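You operate a simulated robot arm through the tools that you are given. There is no shell and no other tool. Be economical: measure what you need, move in short steps, check, and stop when the job is done.

Carry out the task below with a simulated two-armed robot. There is one attempt and no reset: what you move stays moved.

JOB
Square up line 1's photo eye, then index the tall master one stroke.
Fine: free the wing screw, turn the eye till its lamp glows, tighten; master on mark 2, direction FWD.
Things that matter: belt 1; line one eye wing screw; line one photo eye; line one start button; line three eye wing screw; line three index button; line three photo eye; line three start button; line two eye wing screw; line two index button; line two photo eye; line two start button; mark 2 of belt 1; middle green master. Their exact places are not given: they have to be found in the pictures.

Only the result counts: the job must be done as asked and must still hold three seconds after the hand-in. Knocking over, shifting, dropping, spilling or breaking anything else fails it.

ROBOT AND FRAMES
Two 7-joint arms with two-finger parallel grippers on one trunk, on a base that drives. Base frame: it is fixed to the floor where the robot stands at the start and does not move with it; the origin is under the middle of the robot, x ahead of it, y to its left, z up. Lengths are in m, angles in degrees, forces in N, time in s.
The left shoulder is at the start at [0.05, 0.209, 1.271], the right one opposite. With the tool pointing down near the work surface each hand reaches from about 0.1 to 0.9 m from the robot's upright axis, wherever it stands, measured 20 degrees to its own side. Places, roughly: belt 1 [0.8, -0.2, 1]; line one eye wing screw [0.6, 0.2, 1]; line one photo eye [0.6, 0.2, 1]; line one start button [0.6, 0.3, 0.7]; line three eye wing screw [-2.2, 0.1, 1]; line three index button [-2.3, 0.2, 0.7]; line three photo eye [-2.1, 0.1, 1]; line three start button [-2.2, 0.2, 0.7]; line two eye wing screw [-0.8, 0.2, 1]; line two index button [-0.9, 0.3, 0.7]; line two photo eye [-0.8, 0.2, 1]; line two start button [-0.8, 0.3, 0.7]; mark 2 of belt 1 [0.8, 0.3, 1]; middle green master [3, -0.5, 1]; red master [2.75, -0.5, 1]; short green master [3, -0.5, 1]. Payload 4.4 kg a hand.
The TCP of each hand is the grasp point between the finger pads, 0.023 m short of the fingertips. In the tool frame z runs along the fingers and y along their closing line. The gripper opens to 0.094 m. The fingers are 0.038 m wide and 0.01 m thick; the gripper's body (0.054 by 0.096 m) begins 0.039 m behind the TCP.
Orientation is that of the tool frame in the base frame, as [roll, pitch, yaw] about the fixed x, y, z axes, in that order (R = Rz(yaw) Ry(pitch) Rx(roll)). With the fingers straight down and closing along the base's y, the tool's x points along the base's -x, its y along +y and its z along -z.

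CONTROLS
- The arms move only by the tool step_arm. It takes "left_targets", "right_targets" or both (then of equal length, played together; a hand with none holds still); each is a list of rows, each a list of 7 numbers: the shift along the base's x, y, z in m, then the turn, a rotation vector about the base's x, y, z in degrees, then the opening, from 0 (shut) to 1 (fully open). In form: [[tx, ty, tz, wx, wy, wz, gripper], ...]. A call has 1 to 20 rows; each row shifts and turns the commanded pose from where the row before left it. Rows are played at 5 a second. More than 0.05 m and 8.6 degrees between two rows, or a gripper value outside its range, and nothing of the call is played. Where a pose cannot be reached the arm comes as near as it can. A force on the tool above 40 N (or 10 N above the force at the start of the call, whichever is more), or a blocked arm, ends the call early, and 0.2 s more pass. The fingers move at their own pace (about 0.108 m/s each) and stop on an object; they squeeze with about 35 N. The grip force told is the motor's: it shows also when the fingers shut on nothing. Time passes only in rows, and 0.2 s behind the last, so rows that do not move let the fingers close. The reply holds the time, the measured pose of the TCP, the force on the tool along the base axes, the opening and the grip force, in the units named above and with some noise, with the torque about the TCP (base axes, N m) and any sound that the robot's microphone picked up.
- Cameras (640 x 400 px; columns grow to the right, rows downward): "scene" is now at [0.0993, 0.0752, 1.4308]; the picture's right is [0.92, -0.39, 0.00], its down [-0.27, -0.64, -0.72] and it looks along [0.28, 0.67, -0.69] (base axes); focal length 214 px, centre (320, 200). "left" rides on the left gripper at [0.086, -0.016, -0.075] in its tool frame; the picture's right is [0.18, 0.98, 0.00], its down [-0.58, 0.11, -0.81] and it looks along [-0.79, 0.15, 0.59] (tool axes); focal length 243 px, centre (320, 200). "right" rides on the right gripper at [0.086, 0.016, -0.075] in its tool frame; the picture's right is [-0.18, 0.98, 0.00], its down [-0.58, -0.11, -0.81] and it looks along [-0.79, -0.15, 0.59] (tool axes); focal length 243 px, centre (320, 200).
- grab_frame(camera): a new picture of that camera. It takes no simulated time.
- slide_trunk(by): slides the trunk up (or, below 0, down) by that many m; the arms and the scene camera ride with it, the base frame stays. It gives what a move gives, with no picture.
- steer(legs): drives the robot by 1 to 6 legs, each [ahead, left, turn to the left] in m, m and degrees, along the robot's own axes; the way and the turn of a leg run together, so that a leg with both is an arc; at most 1.5 m and 180 degrees a leg. The arms and the cameras ride along, it lands a little off, and it stops where it bumps. It gives what a move gives.
- aim_head(pan, tilt): turns the head with the scene camera to pan (to the left, within 80 degrees either way) and tilt (down, from -29 to 69), counted from straight ahead of the robot. It gives what a move gives.
- point_at(camera, pixels): there is no depth. For up to 12 entries [column, row, z] of the newest picture of that camera ("zoom" is the newest enlarged one), the place [x, y] in the base frame at which the ray of that pixel passes the height z, good to about 0.002 m. It takes no simulated time.
- close_up(camera, box): a new picture of the part [left, top, right, bottom] of that camera's present view, enlarged. It takes no simulated time.
- sign_off(): hands the job in; it is judged then, once.

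Go step by step. Measure first, check grasps and placings, and put right what went wrong. The budget is 80 turns and 70 pictures, counting those below and the enlarged ones. Unless the task says otherwise, let go and move clear before handing in, and close with one line.

The tools are called after "Call:" as a command line: name --argument value ..., lists and objects as JSON in quotes. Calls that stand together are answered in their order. step_arm: Moves the arms, as the interface text tells. Its arguments: {"type":"object","properties":{"left_targets":{"type":"array","items":{"type":"array","items":{"type":"number"}}},"right_targets":{"type":"array","items":{"type":"array","items":{"type":"number"}}}},"required":[]} The other tools are called the same way: slide_trunk (by) slides the trunk up or down; steer (legs) drives the base; aim_head (pan, tilt) turns the head that bears the scene camera; grab_frame (camera) takes a picture; point_at (camera, pixels) gives the place at which the rays of pixels pass given heights; close_up (camera, box) takes an enlarged picture of a part of a camera's view; sign_off () hands the job in.

At the start:

```text
time: 0.0
left_eef_pos: [0.399, 0.5393, 1.2259]
left_tcp_rot: [179.9, 0.1, 179.9]
left_ft_force: [0.6, 0.2, 0.2]
left_torque: [-0.02, 0.01, -0.03]
left_width: 0.0939
left_gripper_force: 0.2
right_eef_pos: [0.348, 0.0633, 1.33]
right_tcp_rot: [-180.0, 0.0, 180.0]
right_ft_force: [-0.1, 0.5, -0.4]
right_torque: [-0.01, -0.02, 0.0]
right_width: 0.0939
right_gripper_force: 0.1
trunk travel left (down, up): [-0.35, 0.213]
robot x, y, heading: [0.0025, 0.003, -0.1]
head pan, tilt: [67.2, 43.7]
```

scene: 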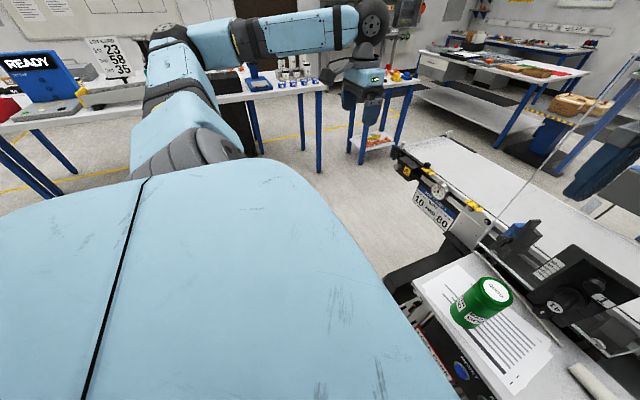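
right: 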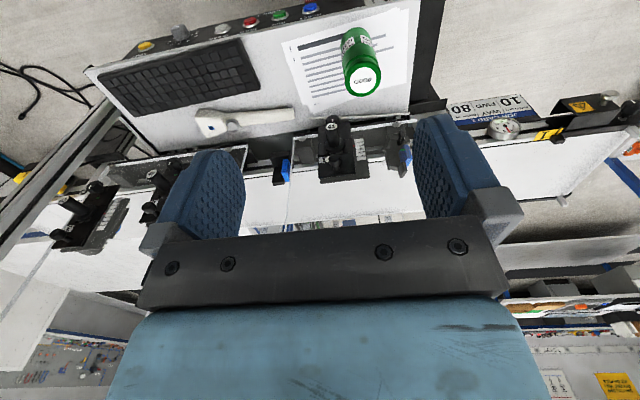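
left: 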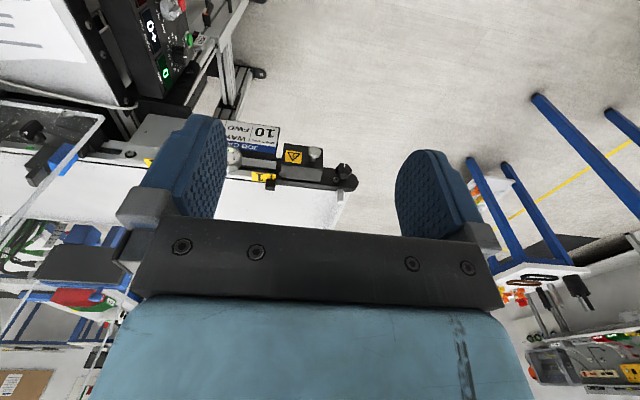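

The pictures show belt 1 ahead with the eye area near the middle, a green master on a paper and a control panel. I'll look straight ahead to survey it.

Call:
aim_head --pan 0 --tilt 40

Call:
grab_frame --camera "scene"

Call:
close_up --camera "right" --box '[80, 0, 440, 225]'

```text
time: 1.4
left_eef_pos: [0.3996, 0.5399, 1.2257]
left_tcp_rot: [-180.0, -0.1, 180.0]
left_ft_force: [-0.1, -0.6, 0.3]
left_torque: [0.03, 0.01, -0.02]
left_width: 0.0941
left_gripper_force: 0.0
right_eef_pos: [0.3472, 0.0624, 1.3305]
right_tcp_rot: [-179.9, -0.1, 180.0]
right_ft_force: [-0.9, 0.1, 0.9]
right_torque: [0.02, 0.0, 0.01]
right_width: 0.0942
right_gripper_force: 0.1
trunk travel left (down, up): [-0.35, 0.213]
robot x, y, heading: [-0.0017, -0.0019, -0.2]
head pan, tilt: [0.0, 40.0]
```

```text
66 pictures are left
```

scene: 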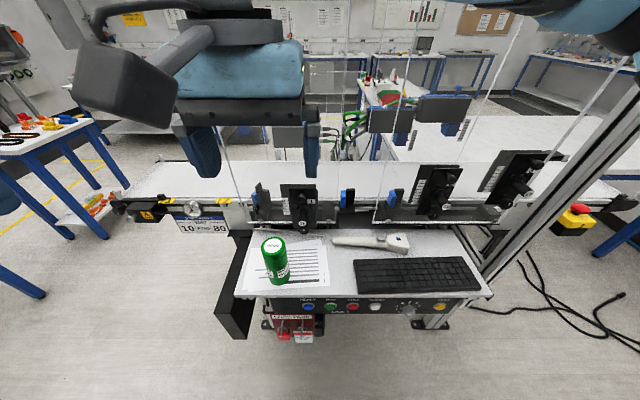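

```text
1.78 times, centred on (260, 112) of right
```

zoom: 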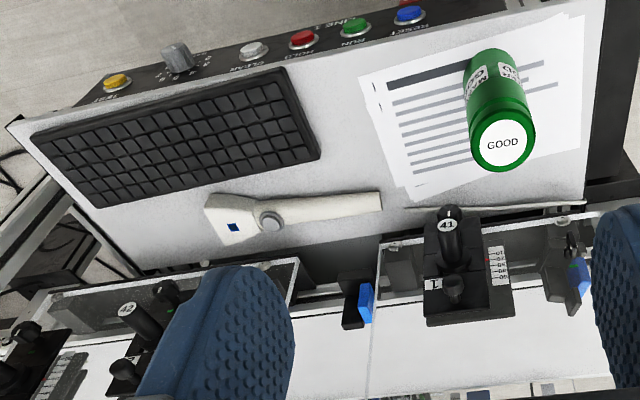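

The console is ahead with a green master on papers, stations on the belt, and a job card. I'll enlarge the details.

Call:
close_up --camera "scene" --box '[110, 170, 340, 350]'

Call:
close_up --camera "scene" --box '[280, 140, 560, 320]'

Call:
close_up --camera "left" --box '[0, 0, 380, 230]'

```text
2.22 times, centred on (225, 260) of scene
```

zoom: 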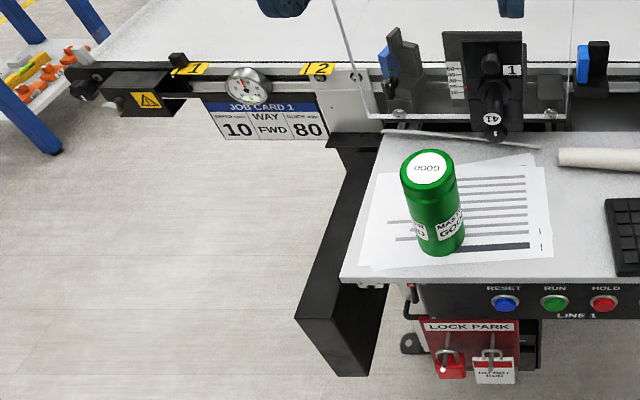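

```text
2.22 times, centred on (420, 230) of scene
```

zoom: 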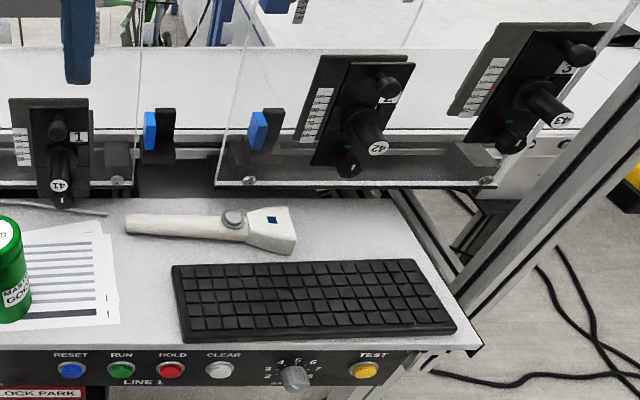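

```text
1.68 times, centred on (190, 115) of left
```

zoom: 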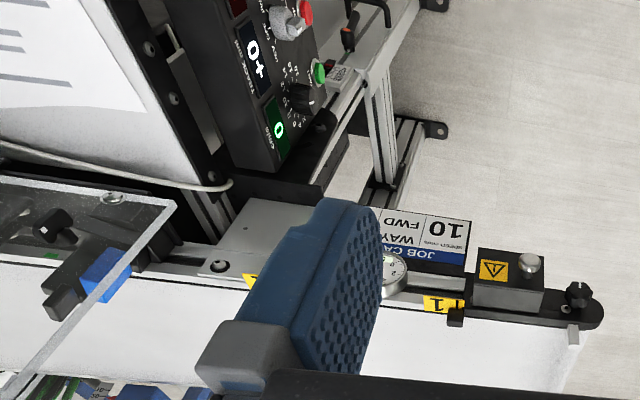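

The green "MASTER GOOD" cylinder stands on the papers; the belt has marks 1 and 2 and a side-facing control box. I'll look at the far place (3, -0.5) and move the left hand for a view of the control box.

Call:
aim_head --pan -10 --tilt 12

Call:
grab_frame --camera "scene"

Call:
close_up --camera "scene" --box '[270, 140, 430, 240]'

```text
time: 2.3
left_eef_pos: [0.3991, 0.5399, 1.2271]
left_tcp_rot: [180.0, 0.2, 180.0]
left_ft_force: [0.7, -0.1, -0.4]
left_torque: [-0.02, -0.02, 0.0]
left_width: 0.094
left_gripper_force: 0.0
right_eef_pos: [0.3469, 0.0619, 1.3306]
right_tcp_rot: [180.0, 0.0, 179.9]
right_ft_force: [-0.1, 0.4, -0.3]
right_torque: [0.02, 0.05, 0.0]
right_width: 0.0938
right_gripper_force: 0.1
trunk travel left (down, up): [-0.35, 0.213]
robot x, y, heading: [-0.0009, 0.0039, 0.1]
head pan, tilt: [-10.0, 12.0]
```

```text
61 pictures are left
```

scene: 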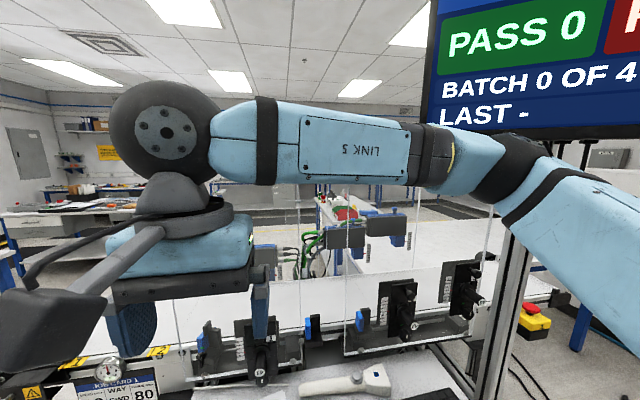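

```text
4.00 times, centred on (350, 190) of scene
```

zoom: 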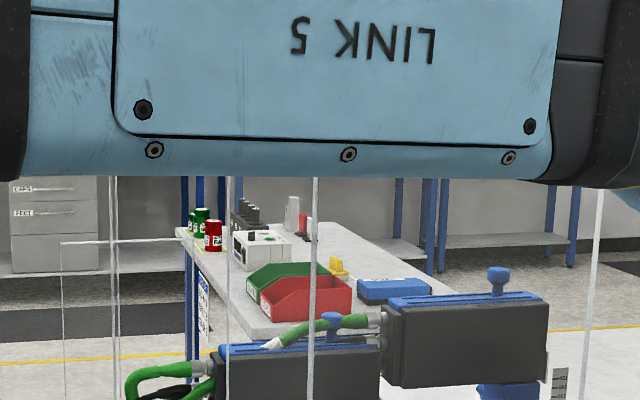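

Far table at (3,-0.5) shows two greens and a red; the console one is another green. Now look at the control box with the left camera, moving the left hand outward and back.

Call:
step_arm --left_targets '[[0, 0.02, -0.05, 0, 0, 0, 1], [0, 0.02, -0.05, 0, 0, 0, 1], [0, 0.02, -0.05, 0, 0, 0, 1], [0, 0.02, -0.03, 8, 0, 0, 1], [0, 0.02, 0, 8, 0, 0, 1], [0, 0.02, 0, 8, 0, 0, 1]]'

Call:
grab_frame --camera "left"

```text
refused: row 1 steps farther than a row can; nothing moved
```

```text
59 pictures are left
```

left: 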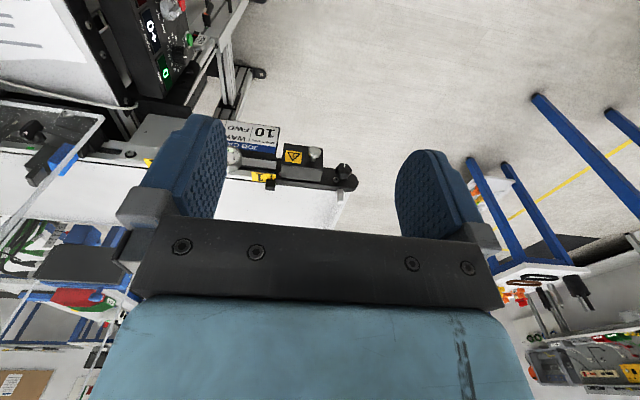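

Steps must be ≤0.05 combined. The picture is upside-down relative to the world; I'll yaw the left hand clockwise and move it out to +y and back for a view of the control box face.

Call:
step_arm --left_targets '[[0, 0.03, -0.03, 0, 0, -8, 1], [0, 0.03, -0.03, 0, 0, -8, 1], [-0.02, 0.03, -0.03, 0, 0, -8, 1], [-0.02, 0.02, -0.03, 0, 0, -8, 1], [-0.02, 0.02, -0.03, 0, 0, -8, 1], [-0.02, 0.02, -0.03, 0, 0, -8, 1]]'

Call:
grab_frame --camera "left"

```text
time: 3.7
left_eef_pos: [0.3193, 0.6905, 1.0444]
left_tcp_rot: [-180.0, -0.1, 132.0]
left_ft_force: [0.5, 0.4, 1.0]
left_torque: [-0.02, -0.02, -0.03]
left_width: 0.0937
left_gripper_force: 0.1
right_eef_pos: [0.3478, 0.0626, 1.3302]
right_tcp_rot: [-180.0, -0.1, -180.0]
right_ft_force: [0.1, 0.0, 0.3]
right_torque: [0.0, 0.03, -0.01]
right_width: 0.0939
right_gripper_force: 0.1
trunk travel left (down, up): [-0.35, 0.213]
robot x, y, heading: [-0.0008, -0.0005, 0.2]
head pan, tilt: [-10.0, 12.0]
```

```text
58 pictures are left
```

left: 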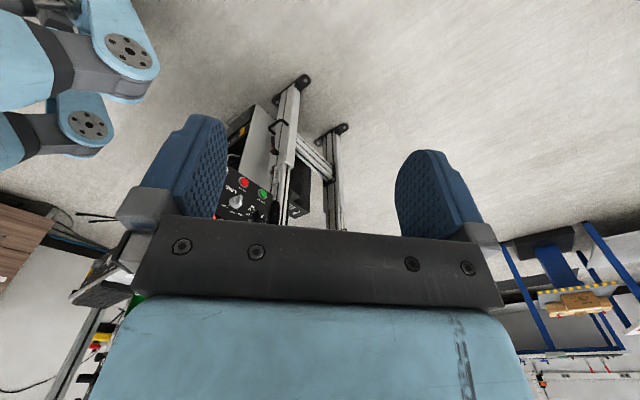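

The panel is at (240,195), partly hidden by the gripper. I'll raise the hand so it moves up in the frame.

Call:
step_arm --left_targets '[[0.03, 0, 0.04, 0, 0, 6, 1], [0.03, 0, 0.04, 0, 0, 6, 1], [0.03, 0, 0.04, 0, 0, 0, 1], [0, 0, 0.04, 0, 0, 0, 1]]'

Call:
close_up --camera "left" --box '[120, 0, 440, 230]'

```text
time: 4.7
left_eef_pos: [0.409, 0.6888, 1.2085]
left_tcp_rot: [180.0, -0.1, 144.0]
left_ft_force: [-0.3, -0.3, 0.4]
left_torque: [0.01, -0.02, 0.02]
left_width: 0.0939
left_gripper_force: 0.1
right_eef_pos: [0.3461, 0.061, 1.3306]
right_tcp_rot: [179.9, 0.0, -180.0]
right_ft_force: [-0.9, -0.2, 0.4]
right_torque: [0.03, -0.02, -0.02]
right_width: 0.0938
right_gripper_force: 0.0
trunk travel left (down, up): [-0.35, 0.213]
robot x, y, heading: [-0.0043, -0.0002, -0.0]
head pan, tilt: [-10.0, 12.0]
```

```text
1.74 times, centred on (280, 115) of left
```

zoom: 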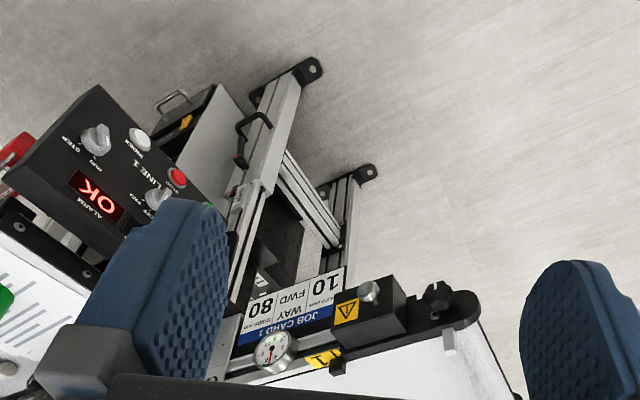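

The panel shows ALARM "OK", RUN/STEP knob, FWD/REV knob, white INDEX, red STOP. I'll yaw clockwise to bring it between the fingers.

Call:
step_arm --left_targets '[[0, 0.02, 0, 0, 0, -8, 1], [0, 0.02, 0, 0, 0, -8, 1], [-0.03, 0, 0, 0, 0, -6, 1]]'

Call:
close_up --camera "left" --box '[170, 20, 410, 200]'

```text
time: 5.5
left_eef_pos: [0.38, 0.7277, 1.2073]
left_tcp_rot: [179.9, -0.1, 121.9]
left_ft_force: [-0.7, -0.7, 0.9]
left_torque: [0.0, -0.06, -0.03]
left_width: 0.094
left_gripper_force: 0.0
right_eef_pos: [0.3453, 0.0603, 1.3316]
right_tcp_rot: [179.8, 0.0, 180.0]
right_ft_force: [-0.6, -0.5, -0.3]
right_torque: [0.0, -0.01, 0.01]
right_width: 0.094
right_gripper_force: 0.1
trunk travel left (down, up): [-0.35, 0.213]
robot x, y, heading: [-0.0072, 0.001, -0.2]
head pan, tilt: [-10.0, 12.0]
```

```text
2.22 times, centred on (290, 110) of left
```

zoom: 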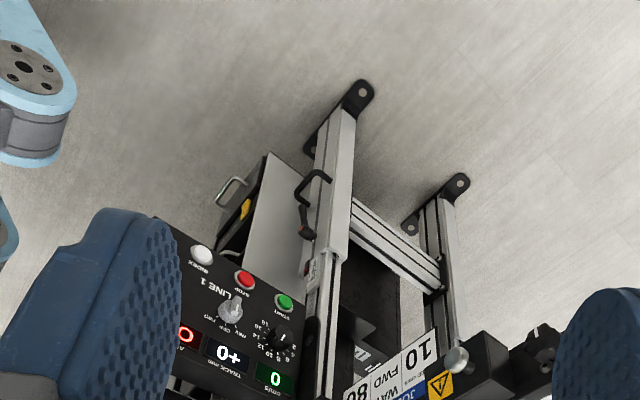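

Panel readable: INDEX, STOP, START, FWD/OFF/REV, speed, displays. Now compare far masters: a strong close-up from the scene camera on (400,200 of the previous zoom → about (321,198)).

Call:
close_up --camera "scene" --box '[310, 186, 342, 206]'

Call:
close_up --camera "left" --box '[225, 95, 305, 195]'

Call:
aim_head --pan 20 --tilt 45

Call:
grab_frame --camera "scene"

```text
16.00 times, centred on (326, 196) of scene
```

zoom: 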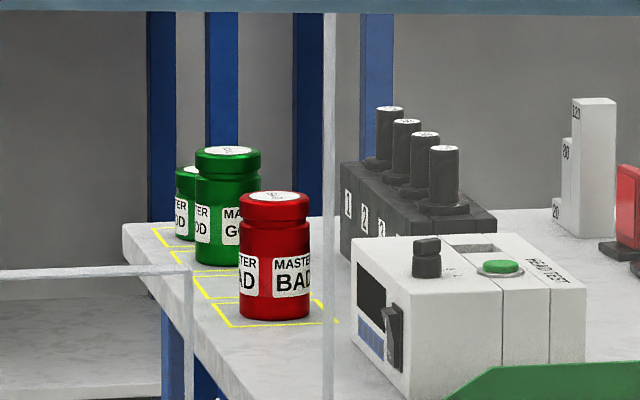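

```text
4.00 times, centred on (265, 145) of left
```

zoom: 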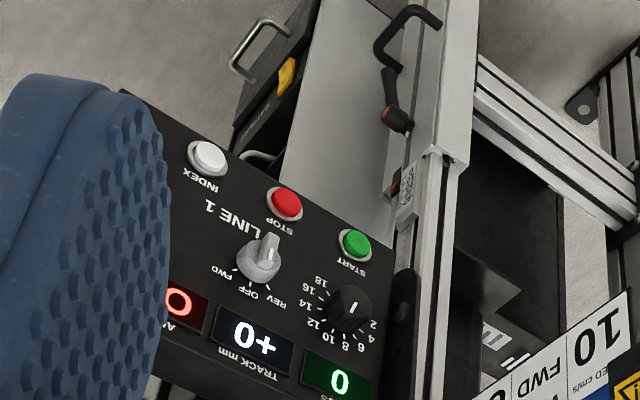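

```text
time: 6.5
left_eef_pos: [0.3828, 0.7291, 1.2059]
left_tcp_rot: [179.9, 0.0, 122.0]
left_ft_force: [-0.1, -0.3, -0.8]
left_torque: [0.0, -0.03, 0.04]
left_width: 0.094
left_gripper_force: 0.1
right_eef_pos: [0.3478, 0.0626, 1.3302]
right_tcp_rot: [180.0, 0.0, -180.0]
right_ft_force: [0.9, -0.4, 0.7]
right_torque: [-0.01, -0.02, 0.01]
right_width: 0.0941
right_gripper_force: 0.0
trunk travel left (down, up): [-0.35, 0.213]
robot x, y, heading: [0.0008, 0.0006, 0.1]
head pan, tilt: [20.0, 45.0]
```

```text
53 pictures are left
```

scene: 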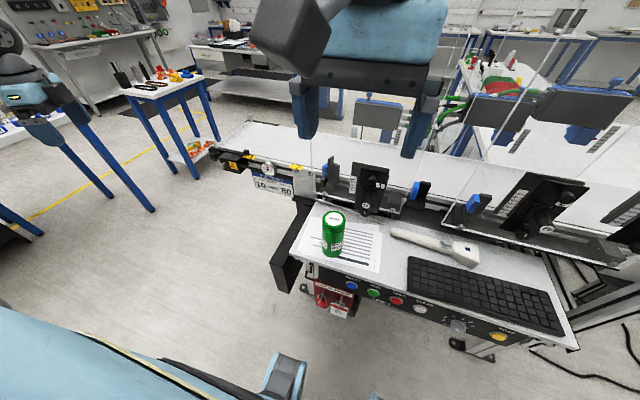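

The far table has four marked squares with one empty: short green, middle green, red; so the tall green one is the one on the console. Now find the photo eye and wing screw near the left end of the belt.

Call:
close_up --camera "scene" --box '[210, 130, 370, 230]'

Call:
close_up --camera "right" --box '[300, 80, 460, 180]'

```text
4.00 times, centred on (290, 180) of scene
```

zoom: 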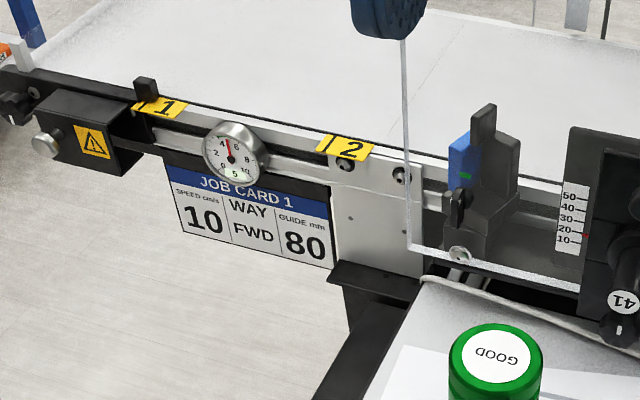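

```text
4.00 times, centred on (380, 130) of right
```

zoom: 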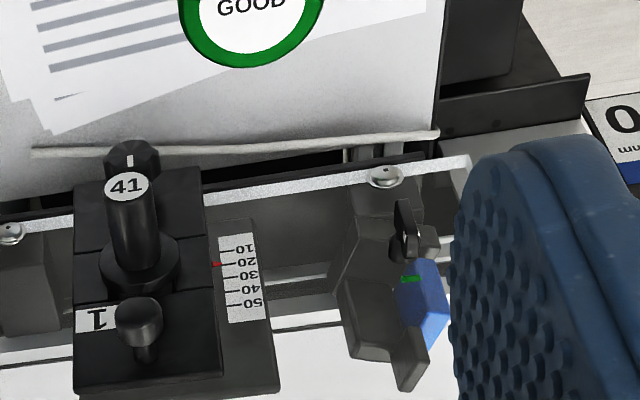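

The blue eye on a black bracket with a wing blade: scene (324.5,181.8), right cam (401,137.5). Triangulate wing, master top and marks.

Call:
point_at --camera "scene" --pixels '[[324.5, 181.75, 0.95], [324.5, 181.75, 1.05], [333.75, 218.75, 0.9], [333.75, 218.75, 1.0], [296.25, 167, 0.95], [250, 157, 0.95], [308, 192, 0.95], [404, 220, 0.9], [311.5, 140, 1.0], [311.5, 140, 1.2]]'

Call:
point_at --camera "right" --pixels '[[401.25, 137.5, 0.95], [401.25, 137.5, 1.05], [362.5, 82.5, 0.9], [362.5, 82.5, 1.0], [417, 120, 0.95], [417, 120, 1.0]]'

```text
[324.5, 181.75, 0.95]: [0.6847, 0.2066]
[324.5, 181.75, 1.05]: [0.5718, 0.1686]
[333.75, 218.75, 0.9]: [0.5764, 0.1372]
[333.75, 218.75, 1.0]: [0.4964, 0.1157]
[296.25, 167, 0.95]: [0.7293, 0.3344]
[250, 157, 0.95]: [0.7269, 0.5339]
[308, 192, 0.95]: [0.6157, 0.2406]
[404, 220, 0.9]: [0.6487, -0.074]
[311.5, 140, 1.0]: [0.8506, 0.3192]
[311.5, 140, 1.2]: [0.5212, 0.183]
```

```text
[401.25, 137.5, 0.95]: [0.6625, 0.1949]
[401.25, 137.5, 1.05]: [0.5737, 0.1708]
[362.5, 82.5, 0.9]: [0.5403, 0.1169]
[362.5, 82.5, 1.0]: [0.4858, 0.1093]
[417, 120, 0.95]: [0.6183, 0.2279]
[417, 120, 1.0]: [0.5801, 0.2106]
```

Rough: wing ≈(0.6,0.18,1.03), master top ≈(0.47,0.107,1.04), guard glass plane near x≈0.62. I'll bring the left camera closer for a good look and move the right hand away.

Call:
step_arm --left_targets '[[0.005, -0.045, 0, 0, 0, 0, 1], [0.005, -0.045, 0, 0, 0, 0, 1], [0.005, -0.045, 0, 0, 0, 0, 1], [0.005, -0.045, 0, 0, 0, 0, 1], [0.01, -0.045, 0, 0, 0, 0, 1], [0.01, -0.045, 0, 0, 0, 0, 1], [0.01, -0.045, 0, 0, 0, 0, 1], [0, -0.03, 0, 0, 0, 0, 1]]' --right_targets '[[0, -0.04, 0, 0, 0, 0, 1], [0, -0.04, 0, 0, 0, 0, 1], [0, -0.04, 0, 0, 0, 0, 1], [0, -0.04, 0, 0, 0, 0, 1], [0, -0.04, 0, 0, 0, 0, 1], [0, 0, 0, 0, 0, 0, 1], [0, 0, 0, 0, 0, 0, 1], [0, 0, 0, 0, 0, 0, 1]]'

Call:
grab_frame --camera "left"

Call:
close_up --camera "left" --box '[200, 60, 440, 210]'

```text
time: 8.3
left_eef_pos: [0.4303, 0.384, 1.208]
left_tcp_rot: [180.0, 0.1, 122.0]
left_ft_force: [-0.5, -0.2, 0.0]
left_torque: [0.0, -0.02, 0.01]
left_width: 0.0938
left_gripper_force: 0.0
right_eef_pos: [0.3472, -0.1392, 1.3298]
right_tcp_rot: [-179.9, -0.1, 179.9]
right_ft_force: [0.6, 0.4, 0.0]
right_torque: [-0.01, 0.0, -0.04]
right_width: 0.0942
right_gripper_force: 0.1
trunk travel left (down, up): [-0.35, 0.213]
robot x, y, heading: [-0.0029, 0.0026, -0.1]
head pan, tilt: [20.0, 45.0]
```

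```text
50 pictures are left
```

left: 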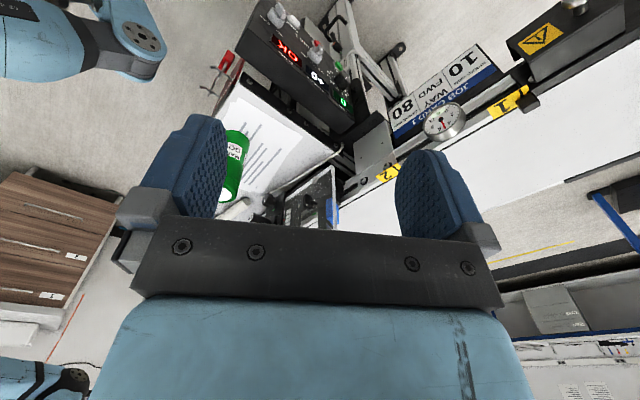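

```text
2.67 times, centred on (320, 135) of left
```

zoom: 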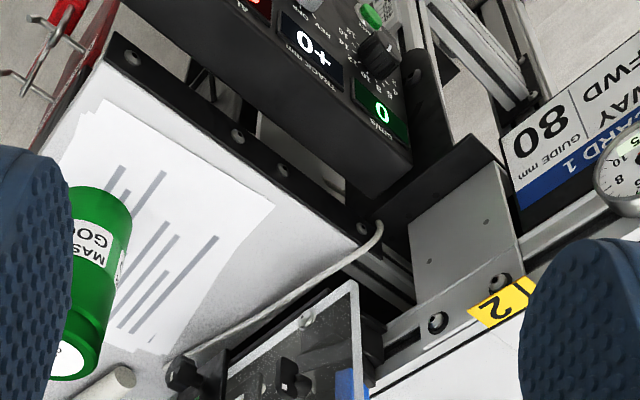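

The eye is at about (330,212), just at the gripper's edge. Raise the hand and move it a little to bring it into the clear window.

Call:
step_arm --left_targets '[[0.01, -0.02, 0.04, 0, 0, 0, 1], [0.01, -0.02, 0.04, 0, 0, 0, 1], [0.01, -0.01, 0.04, 0, 0, 0, 1]]'

Call:
close_up --camera "left" --box '[220, 90, 400, 215]'

Call:
close_up --camera "scene" --box '[300, 140, 364, 195]'

```text
time: 9.1
left_eef_pos: [0.4583, 0.3359, 1.3274]
left_tcp_rot: [180.0, -0.2, 122.0]
left_ft_force: [0.2, 0.9, 0.8]
left_torque: [0.01, -0.01, -0.02]
left_width: 0.0939
left_gripper_force: 0.1
right_eef_pos: [0.3453, -0.1408, 1.3289]
right_tcp_rot: [179.9, 0.1, 180.0]
right_ft_force: [-0.1, -0.2, 0.2]
right_torque: [-0.02, 0.01, -0.02]
right_width: 0.094
right_gripper_force: 0.0
trunk travel left (down, up): [-0.35, 0.213]
robot x, y, heading: [0.0032, -0.0001, -0.1]
head pan, tilt: [20.0, 45.0]
```

```text
3.20 times, centred on (310, 152) of left
```

zoom: 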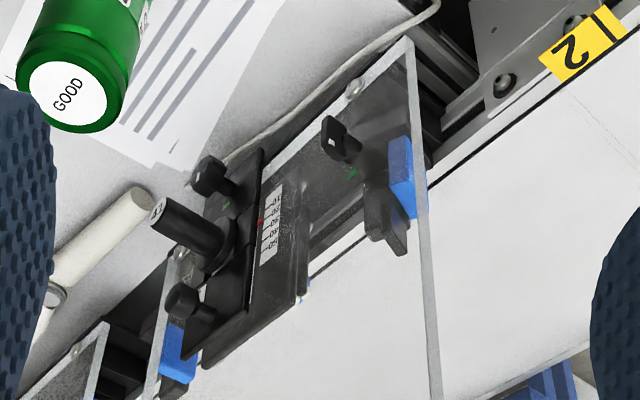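

```text
7.27 times, centred on (332, 168) of scene
```

zoom: 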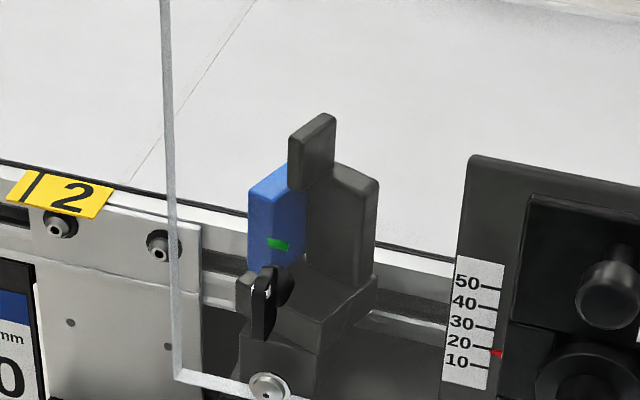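

The wing blade looks darker than the bracket behind the tinted glass, so it probably sits in front of the glass. Triangulate with both views.

Call:
point_at --camera "left" --pixels '[[316.25, 132.2, 0.95], [316.25, 132.2, 1.05], [338.1, 102.5, 0.95], [338.1, 102.5, 1.05], [333.4, 166.6, 1.0], [333.4, 166.6, 1.1], [231.25, 117.5, 0.95], [231.25, 117.5, 1.05], [391.9, 105.6, 0.9], [391.9, 105.6, 1.0], [340, 152.5, 1.0], [340, 152.5, 1.05]]'

Call:
point_at --camera "scene" --pixels '[[324.4, 181.25, 0.95], [324.4, 181.25, 1.05], [312.5, 192, 0.95], [312.5, 192, 1.05], [332, 156.5, 1.0], [332, 156.5, 1.1], [333.75, 218.75, 0.95], [333.75, 218.75, 1.05], [296.5, 166.5, 0.9], [296.5, 166.5, 1.0], [322, 207, 0.9]]'

```text
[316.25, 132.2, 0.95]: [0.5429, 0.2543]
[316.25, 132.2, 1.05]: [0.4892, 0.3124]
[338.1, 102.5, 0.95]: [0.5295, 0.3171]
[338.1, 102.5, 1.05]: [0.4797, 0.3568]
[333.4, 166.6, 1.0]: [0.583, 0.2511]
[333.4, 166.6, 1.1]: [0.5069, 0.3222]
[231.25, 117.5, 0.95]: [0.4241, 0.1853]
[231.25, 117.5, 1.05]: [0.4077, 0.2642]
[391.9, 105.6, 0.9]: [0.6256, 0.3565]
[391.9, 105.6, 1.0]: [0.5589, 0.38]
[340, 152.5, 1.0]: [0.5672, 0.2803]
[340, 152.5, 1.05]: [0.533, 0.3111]
```

```text
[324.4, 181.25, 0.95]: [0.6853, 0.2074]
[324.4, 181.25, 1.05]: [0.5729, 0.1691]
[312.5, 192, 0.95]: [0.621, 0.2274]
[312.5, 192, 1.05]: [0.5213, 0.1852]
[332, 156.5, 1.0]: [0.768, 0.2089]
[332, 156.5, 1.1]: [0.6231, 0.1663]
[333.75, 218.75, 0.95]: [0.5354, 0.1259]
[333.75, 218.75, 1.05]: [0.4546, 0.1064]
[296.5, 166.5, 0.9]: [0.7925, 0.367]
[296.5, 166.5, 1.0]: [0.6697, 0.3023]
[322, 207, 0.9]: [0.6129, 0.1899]
```

The left results refer to the older left frame, so I'll take a new left frame and repeat.

Call:
grab_frame --camera "left"

Call:
point_at --camera "left" --pixels '[[316.25, 132.2, 0.95], [316.25, 132.2, 1.05], [338.1, 102.5, 0.95], [338.1, 102.5, 1.05], [333.4, 166.6, 1.0], [333.4, 166.6, 1.1], [231.25, 117.5, 0.95], [231.25, 117.5, 1.05], [391.9, 105.6, 0.9], [391.9, 105.6, 1.0], [340, 152.5, 1.0], [340, 152.5, 1.05]]'

```text
46 pictures are left
```

left: 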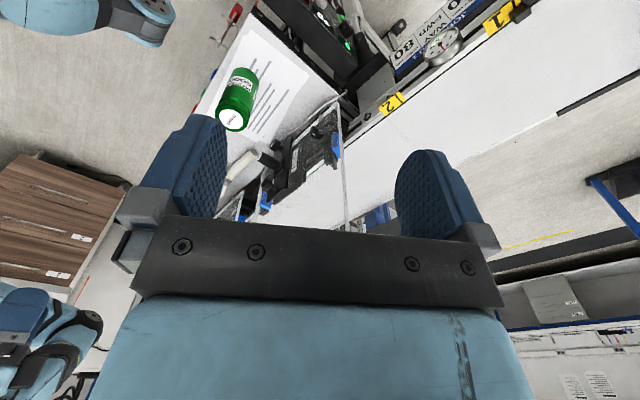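

```text
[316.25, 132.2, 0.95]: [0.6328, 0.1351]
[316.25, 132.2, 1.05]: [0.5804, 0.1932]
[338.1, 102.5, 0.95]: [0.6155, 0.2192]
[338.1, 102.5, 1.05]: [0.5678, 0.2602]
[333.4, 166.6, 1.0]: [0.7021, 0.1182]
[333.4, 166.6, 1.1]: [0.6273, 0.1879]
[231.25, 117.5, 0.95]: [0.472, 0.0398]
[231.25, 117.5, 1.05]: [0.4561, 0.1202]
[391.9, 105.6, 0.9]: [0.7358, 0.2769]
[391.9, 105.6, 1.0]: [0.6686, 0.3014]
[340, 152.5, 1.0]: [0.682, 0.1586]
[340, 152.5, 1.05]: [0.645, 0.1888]
```

Good fixes: wing ≈(0.593,0.179,1.03) in front of the glass (x≈0.612, edge y≈0.223), bracket tab ≈(0.64,0.175,1.087), master top ≈(0.46,0.11,1.043), mark 2 ≈(0.668,0.3015,1.0). A strong enlargement of the eye is next, and the guard's top.

Call:
close_up --camera "scene" --box '[308, 152, 352, 194]'

Call:
aim_head --pan 15 --tilt 20

Call:
grab_frame --camera "scene"

```text
9.52 times, centred on (330, 173) of scene
```

zoom: 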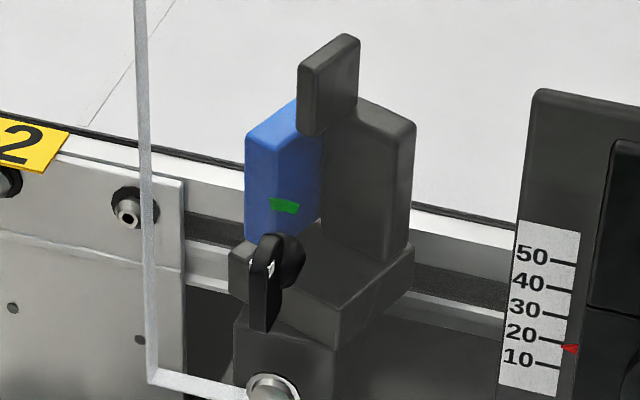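

```text
time: 10.0
left_eef_pos: [0.4588, 0.3373, 1.3268]
left_tcp_rot: [-179.9, -0.1, 122.0]
left_ft_force: [-0.3, 0.9, 0.3]
left_torque: [0.01, -0.01, 0.02]
left_width: 0.0942
left_gripper_force: 0.0
right_eef_pos: [0.3477, -0.1381, 1.3302]
right_tcp_rot: [-179.9, 0.0, 180.0]
right_ft_force: [-0.2, -0.5, 0.9]
right_torque: [-0.01, -0.01, 0.0]
right_width: 0.094
right_gripper_force: 0.1
trunk travel left (down, up): [-0.35, 0.213]
robot x, y, heading: [0.0014, -0.0012, 0.0]
head pan, tilt: [15.0, 20.0]
```

```text
44 pictures are left
```

scene: 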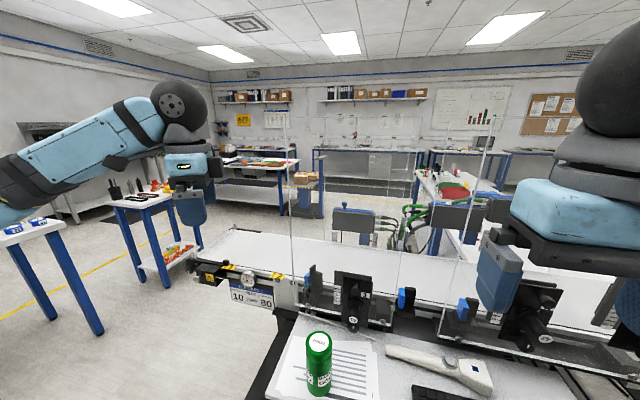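

The guard is tall, so the eye's tab must be reached round its left edge (y≈0.223); the eye is visibly skewed clockwise (~20°). The wing blade points at the robot. The master would be in the hand's way, so I'll shift it right first; check its position at pixel (319,342).

Call:
point_at --camera "scene" --pixels '[[319, 342, 1.043], [306, 342, 1.043], [332, 342, 1.043], [319, 331, 1.043], [319, 395, 0.91], [377, 345, 0.91], [288, 398, 0.91]]'

Call:
step_arm --left_targets '[[0, 0.045, 0, 0, 0, 0, 1], [0, 0.045, 0, 0, 0, 0, 1], [0, 0.045, 0, 0, 0, 0, 1], [0, 0.045, 0, 0, 0, 0, 1], [0, 0, 0, 0, 0, 0, 1], [0, 0, 0, 0, 0, 0, 1]]' --right_targets '[[0.02, 0.045, 0, 0, 0, 0, 1], [0.02, 0.045, 0, 0, 0, 0, 1], [0.02, 0.045, 0, 0, 0, 0, 1], [0.02, 0.045, 0, 0, 0, 0, 1], [0.015, 0.04, -0.02, 0, 0, 0, 1], [0.015, 0.025, -0.03, 0, 0, 0, 1]]'

Call:
grab_frame --camera "right"

```text
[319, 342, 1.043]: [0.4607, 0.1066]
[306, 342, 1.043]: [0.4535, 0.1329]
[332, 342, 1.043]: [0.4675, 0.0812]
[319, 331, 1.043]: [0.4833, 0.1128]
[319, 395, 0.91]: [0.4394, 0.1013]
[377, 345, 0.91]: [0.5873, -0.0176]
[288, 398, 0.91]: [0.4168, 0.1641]
```

```text
time: 11.4
left_eef_pos: [0.4561, 0.5158, 1.3242]
left_tcp_rot: [-179.9, 0.0, 122.1]
left_ft_force: [-0.1, -0.2, 0.1]
left_torque: [0.02, 0.01, 0.02]
left_width: 0.094
left_gripper_force: 0.1
right_eef_pos: [0.4614, 0.1083, 1.2793]
right_tcp_rot: [-179.9, -0.1, -179.9]
right_ft_force: [-0.1, 0.0, -0.7]
right_torque: [0.0, 0.03, 0.02]
right_width: 0.0943
right_gripper_force: 0.1
trunk travel left (down, up): [-0.35, 0.213]
robot x, y, heading: [-0.0012, 0.0003, -0.3]
head pan, tilt: [15.0, 20.0]
```

```text
43 pictures are left
```

right: 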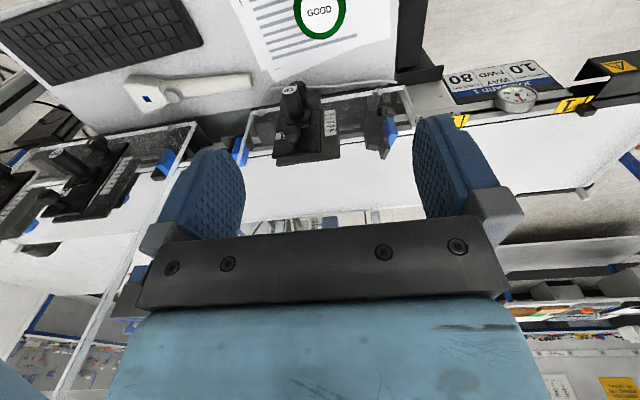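

Master top appears in the right picture at (320,11). Confirm and refine.

Call:
point_at --camera "right" --pixels '[[320, 11, 1.043], [320, 11, 1.03], [387, 130, 1.03], [387, 130, 1.0]]'

Call:
step_arm --right_targets '[[0, 0, -0.05, 0, 0, 0, 1], [0, 0, -0.05, 0, 0, 0, 1], [0, 0, -0.05, 0, 0, 0, 1]]'

Call:
aim_head --pan 15 --tilt 48

Call:
grab_frame --camera "scene"

```text
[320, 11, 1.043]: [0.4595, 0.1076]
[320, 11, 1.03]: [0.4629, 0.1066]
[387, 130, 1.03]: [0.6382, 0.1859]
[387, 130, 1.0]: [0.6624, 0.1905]
```

```text
time: 12.2
left_eef_pos: [0.4574, 0.5156, 1.3248]
left_tcp_rot: [-180.0, -0.1, 121.9]
left_ft_force: [-0.4, 0.3, 0.2]
left_torque: [0.0, 0.02, 0.01]
left_width: 0.0941
left_gripper_force: 0.1
right_eef_pos: [0.4589, 0.1071, 1.135]
right_tcp_rot: [179.9, 0.0, -180.0]
right_ft_force: [0.4, -0.1, 0.7]
right_torque: [0.01, 0.01, 0.01]
right_width: 0.094
right_gripper_force: 0.1
trunk travel left (down, up): [-0.35, 0.213]
robot x, y, heading: [-0.0009, 0.0016, -0.1]
head pan, tilt: [15.0, 20.0]
```

```text
time: 13.1
left_eef_pos: [0.4579, 0.5158, 1.3243]
left_tcp_rot: [-180.0, 0.0, 122.0]
left_ft_force: [0.0, -0.6, 0.8]
left_torque: [-0.01, 0.0, -0.03]
left_width: 0.0942
left_gripper_force: 0.2
right_eef_pos: [0.4583, 0.1079, 1.1363]
right_tcp_rot: [180.0, 0.0, 179.9]
right_ft_force: [-0.8, 0.4, 0.0]
right_torque: [-0.01, -0.01, -0.01]
right_width: 0.0938
right_gripper_force: 0.1
trunk travel left (down, up): [-0.35, 0.213]
robot x, y, heading: [0.0026, -0.0006, 0.0]
head pan, tilt: [15.0, 48.0]
```

```text
42 pictures are left
```

scene: 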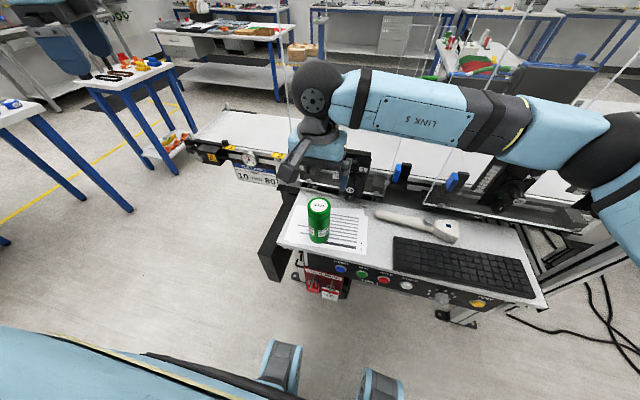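

Both views agree on the master top at (0.460,0.107). Lower over it and grip.

Call:
step_arm --right_targets '[[0.001, 0, -0.05, 0, 0, 0, 1], [0, 0, -0.05, 0, 0, 0, 1], [0, 0, -0.03, 0, 0, 0, 1], [0, 0, 0, 0, 0, 0, 0.3], [0, 0, 0, 0, 0, 0, 0.3], [0, 0, 0, 0, 0, 0, 0.3]]'

Call:
close_up --camera "scene" --box '[260, 140, 380, 250]'

```text
time: 14.5
left_eef_pos: [0.4573, 0.5167, 1.3257]
left_tcp_rot: [-179.9, 0.0, 122.0]
left_ft_force: [-0.6, 0.7, -0.9]
left_torque: [0.01, 0.03, -0.01]
left_width: 0.0937
left_gripper_force: 0.1
right_eef_pos: [0.4586, 0.1062, 1.0034]
right_tcp_rot: [-180.0, 0.0, 179.9]
right_ft_force: [0.0, 1.8, 0.5]
right_torque: [0.01, 0.01, 0.0]
right_width: 0.0556
right_gripper_force: 34.5
trunk travel left (down, up): [-0.35, 0.213]
robot x, y, heading: [-0.0024, -0.0012, -0.1]
head pan, tilt: [15.0, 48.0]
```

```text
3.64 times, centred on (320, 195) of scene
```

zoom: 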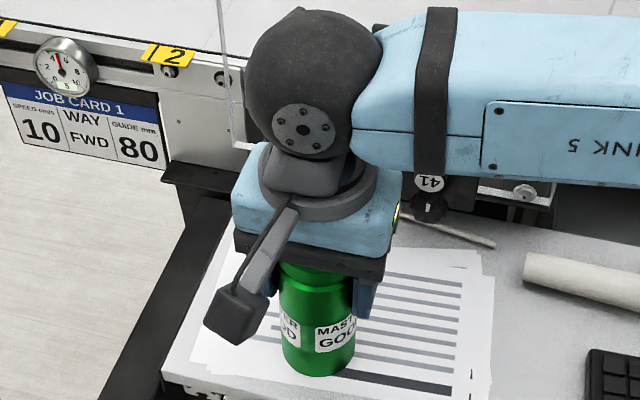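

Gripped (0.0556 m). Lift, shift 0.12 m to the right, lower, release, and rise.

Call:
step_arm --right_targets '[[0, 0, 0.03, 0, 0, 0, 0.3], [-0.01, -0.04, 0, 0, 0, 0, 0.3], [-0.01, -0.04, 0, 0, 0, 0, 0.3], [0, -0.03, 0, 0, 0, 0, 0.3], [0, 0, 0, 0, 0, 0, 0.3], [0, 0, -0.02, 0, 0, 0, 0.3], [0, 0, -0.009, 0, 0, 0, 0.3], [0, 0, 0, 0, 0, 0, 0.3]]'

```text
time: 16.3
left_eef_pos: [0.4571, 0.5157, 1.3257]
left_tcp_rot: [-180.0, 0.0, 122.0]
left_ft_force: [-0.4, 0.1, -0.6]
left_torque: [0.01, 0.01, 0.01]
left_width: 0.0942
left_gripper_force: 0.1
right_eef_pos: [0.4375, -0.0026, 1.0035]
right_tcp_rot: [180.0, 0.0, 179.9]
right_ft_force: [0.5, -2.0, 4.2]
right_torque: [-0.34, 0.07, -0.01]
right_width: 0.0554
right_gripper_force: 34.2
trunk travel left (down, up): [-0.35, 0.213]
robot x, y, heading: [0.0014, 0.0018, -0.2]
head pan, tilt: [15.0, 48.0]
```

Upward force 4.2 N: it's on the table. Release and rise clear.

Call:
step_arm --right_targets '[[0, 0, 0, 0, 0, 0, 1], [0, 0, 0, 0, 0, 0, 1], [0, 0, 0.05, 0, 0, 0, 1], [0, 0, 0.05, 0, 0, 0, 1], [0, 0, 0.05, 0, 0, 0, 1], [0, -0.04, 0.03, 0, 0, 0, 1], [-0.02, -0.045, 0, 0, 0, 0, 1], [-0.02, -0.045, 0, 0, 0, 0, 1], [-0.02, -0.04, 0, 0, 0, 0, 1]]'

Call:
grab_frame --camera "scene"

```text
time: 18.3
left_eef_pos: [0.4559, 0.5135, 1.3255]
left_tcp_rot: [179.8, -0.2, 122.0]
left_ft_force: [-0.3, -0.2, -0.2]
left_torque: [-0.01, 0.03, 0.01]
left_width: 0.094
left_gripper_force: 0.2
right_eef_pos: [0.3791, -0.1704, 1.1845]
right_tcp_rot: [179.8, 0.0, -180.0]
right_ft_force: [-0.1, -0.2, 0.6]
right_torque: [-0.01, -0.02, 0.03]
right_width: 0.0939
right_gripper_force: 0.0
trunk travel left (down, up): [-0.35, 0.213]
robot x, y, heading: [0.0017, 0.003, 0.0]
head pan, tilt: [15.0, 48.0]
```

```text
40 pictures are left
```

scene: 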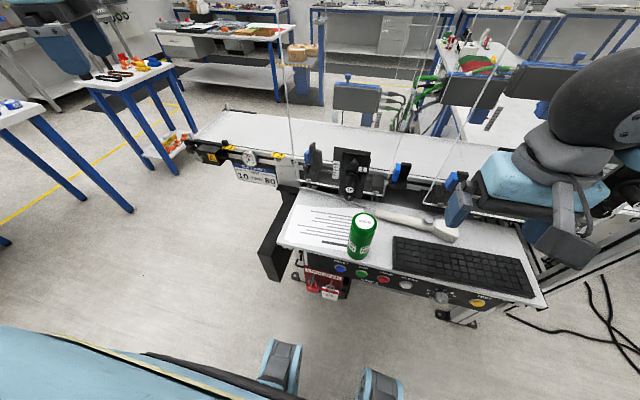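

The master is upright at its new spot. Now turn the left hand so its camera will be above when the fingers point forward: yaw by -122° first.

Call:
step_arm --left_targets '[[-0.01, -0.01, 0, 0, 0, -8.1, 1], [-0.01, -0.01, 0, 0, 0, -8.1, 1], [-0.01, -0.01, 0, 0, 0, -8.1, 1], [-0.01, -0.01, 0, 0, 0, -8.1, 1], [-0.01, -0.01, 0, 0, 0, -8.1, 1], [-0.01, -0.01, 0, 0, 0, -8.1, 1], [-0.01, -0.01, 0, 0, 0, -8.1, 1], [-0.01, -0.01, 0, 0, 0, -8.1, 1], [0, 0, 0, 0, 0, -8.1, 1], [0, 0, 0, 0, 0, -8.1, 1], [0, 0, 0, 0, 0, -8.1, 1], [0, 0, 0, 0, 0, -8.1, 1], [0, 0, 0, 0, 0, -8.1, 1], [0, 0, 0, 0, 0, -8.1, 1], [0, 0, 0, 0, 0, -8.6, 1]]'

Call:
step_arm --left_targets '[[0, 0, 0, 0, -8.2, 0, 1], [0, 0, 0, 0, -8.2, 0, 1], [0, 0, 0, 0, -8.2, 0, 1], [0, 0, 0, 0, -8.2, 0, 1], [0, 0, 0, 0, -8.2, 0, 1], [0, 0, 0, 0, -8.2, 0, 1], [0, 0, 0, 0, -8.2, 0, 1], [0, 0, 0, 0, -8.2, 0, 1], [0, 0, 0, 0, -8.2, 0, 1], [0, 0, 0, 0, -8.2, 0, 1], [0, 0, 0, 0, -8, 0, 1]]'

Call:
grab_frame --camera "left"

```text
time: 21.5
left_eef_pos: [0.3787, 0.4349, 1.3272]
left_tcp_rot: [-179.9, 0.0, -0.1]
left_ft_force: [1.0, -0.4, 0.1]
left_torque: [-0.02, -0.04, 0.02]
left_width: 0.0937
left_gripper_force: 0.1
right_eef_pos: [0.3792, -0.1689, 1.1842]
right_tcp_rot: [180.0, -0.1, 180.0]
right_ft_force: [0.8, -1.0, 0.1]
right_torque: [-0.01, -0.01, 0.02]
right_width: 0.0939
right_gripper_force: 0.0
trunk travel left (down, up): [-0.35, 0.213]
robot x, y, heading: [-0.0042, -0.0015, 0.2]
head pan, tilt: [15.0, 48.0]
```

```text
time: 23.9
left_eef_pos: [0.4229, 0.4728, 1.3531]
left_tcp_rot: [84.5, -89.8, 95.5]
left_ft_force: [0.5, -0.2, 0.3]
left_torque: [0.0, 0.01, -0.02]
left_width: 0.0939
left_gripper_force: 0.0
left hand out of reach, approached as far as the arm can: row 7, 8, 9, 10, 11
right_eef_pos: [0.3796, -0.1678, 1.1839]
right_tcp_rot: [180.0, 0.1, -180.0]
right_ft_force: [0.8, -0.6, 0.1]
right_torque: [-0.01, -0.01, 0.01]
right_width: 0.0938
right_gripper_force: 0.1
trunk travel left (down, up): [-0.35, 0.213]
robot x, y, heading: [-0.001, 0.0009, -0.3]
head pan, tilt: [15.0, 48.0]
```

```text
39 pictures are left
```

left: 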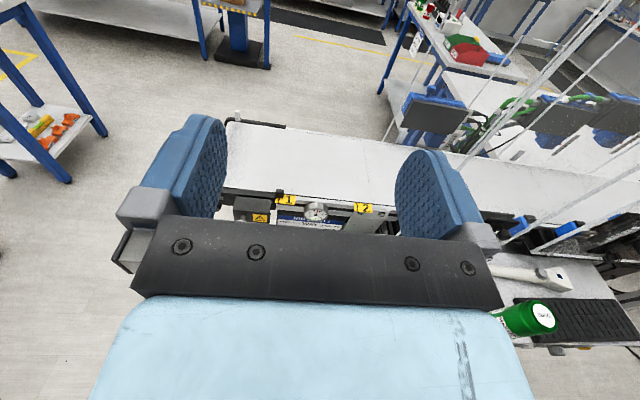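

The orientation is right, just too near the body. Move out toward the wing's pre-grasp and see whether the reach recovers.

Call:
step_arm --left_targets '[[0.01, -0.03, -0.035, 0, 0, 0, 1], [0.01, -0.03, -0.035, 0, 0, 0, 1], [0.01, -0.03, -0.035, 0, 0, 0, 1], [0.01, -0.03, -0.035, 0, 0, 0, 1], [0.01, -0.03, -0.035, 0, 0, 0, 1], [0.01, -0.03, -0.035, 0, 0, 0, 1], [0.01, -0.03, -0.035, 0, 0, 0, 1], [0.01, -0.03, -0.035, 0, 0, 0, 1]]'

Call:
grab_frame --camera "left"

```text
time: 25.7
left_eef_pos: [0.5312, 0.2482, 1.0752]
left_tcp_rot: [-1.6, -90.0, -178.5]
left_ft_force: [-0.3, -0.4, 0.7]
left_torque: [0.0, 0.02, -0.04]
left_width: 0.0943
left_gripper_force: 0.0
left hand out of reach, approached as far as the arm can: row 1, 2, 3
right_eef_pos: [0.3786, -0.1694, 1.1837]
right_tcp_rot: [180.0, -0.1, -180.0]
right_ft_force: [-0.9, -0.3, -0.6]
right_torque: [0.03, 0.02, 0.0]
right_width: 0.0939
right_gripper_force: 0.1
trunk travel left (down, up): [-0.35, 0.213]
robot x, y, heading: [-0.0009, 0.0007, 0.0]
head pan, tilt: [15.0, 48.0]
```

```text
38 pictures are left
```

left: 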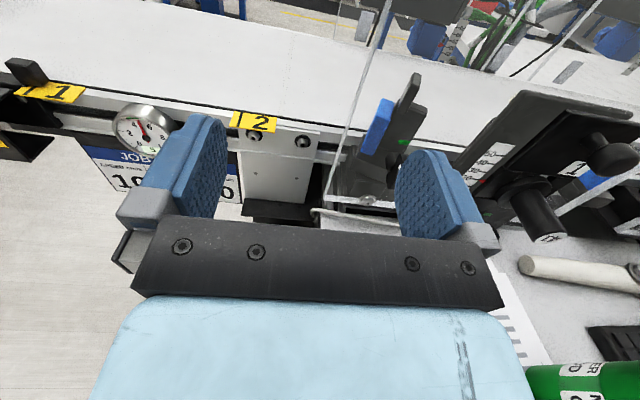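

Reach is fine now. Shift to y≈0.18 with z 1.075 and look at the wing between the fingers.

Call:
step_arm --left_targets '[[0, -0.035, 0, 0, 0, 0, 1], [0, -0.034, 0, 0, 0, 0, 1], [0, 0, 0, 0, 0, 0, 1]]'

Call:
grab_frame --camera "left"

Call:
close_up --camera "left" --box '[220, 60, 420, 220]'

```text
time: 26.5
left_eef_pos: [0.5308, 0.1791, 1.0762]
left_tcp_rot: [-83.2, -90.0, -96.7]
left_ft_force: [0.0, 0.0, -0.6]
left_torque: [-0.01, 0.01, -0.01]
left_width: 0.0941
left_gripper_force: 0.1
right_eef_pos: [0.3789, -0.1682, 1.1829]
right_tcp_rot: [180.0, -0.1, 180.0]
right_ft_force: [0.3, 0.6, 0.0]
right_torque: [0.06, 0.01, -0.01]
right_width: 0.094
right_gripper_force: 0.0
trunk travel left (down, up): [-0.35, 0.213]
robot x, y, heading: [-0.0057, 0.002, 0.2]
head pan, tilt: [15.0, 48.0]
```

```text
37 pictures are left
```

left: 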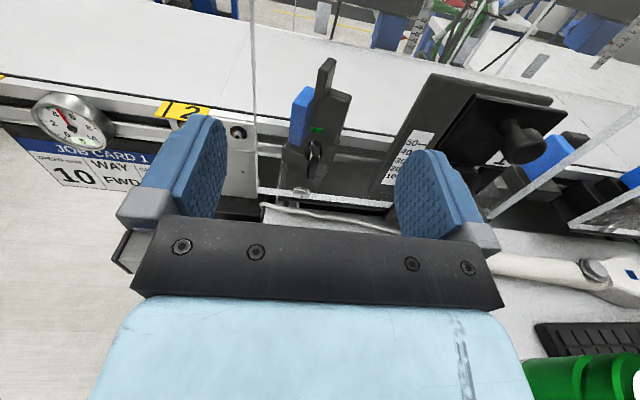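

```text
2.50 times, centred on (320, 140) of left
```

zoom: 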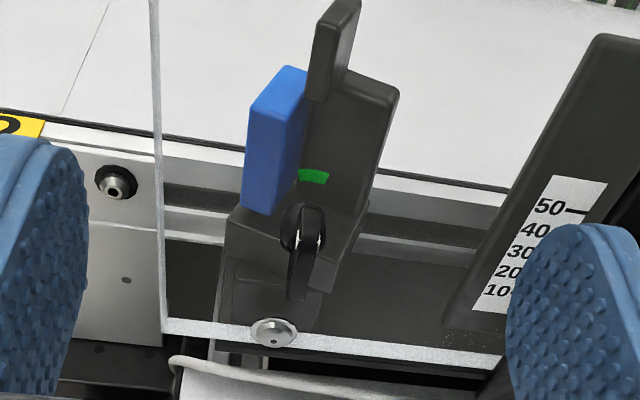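

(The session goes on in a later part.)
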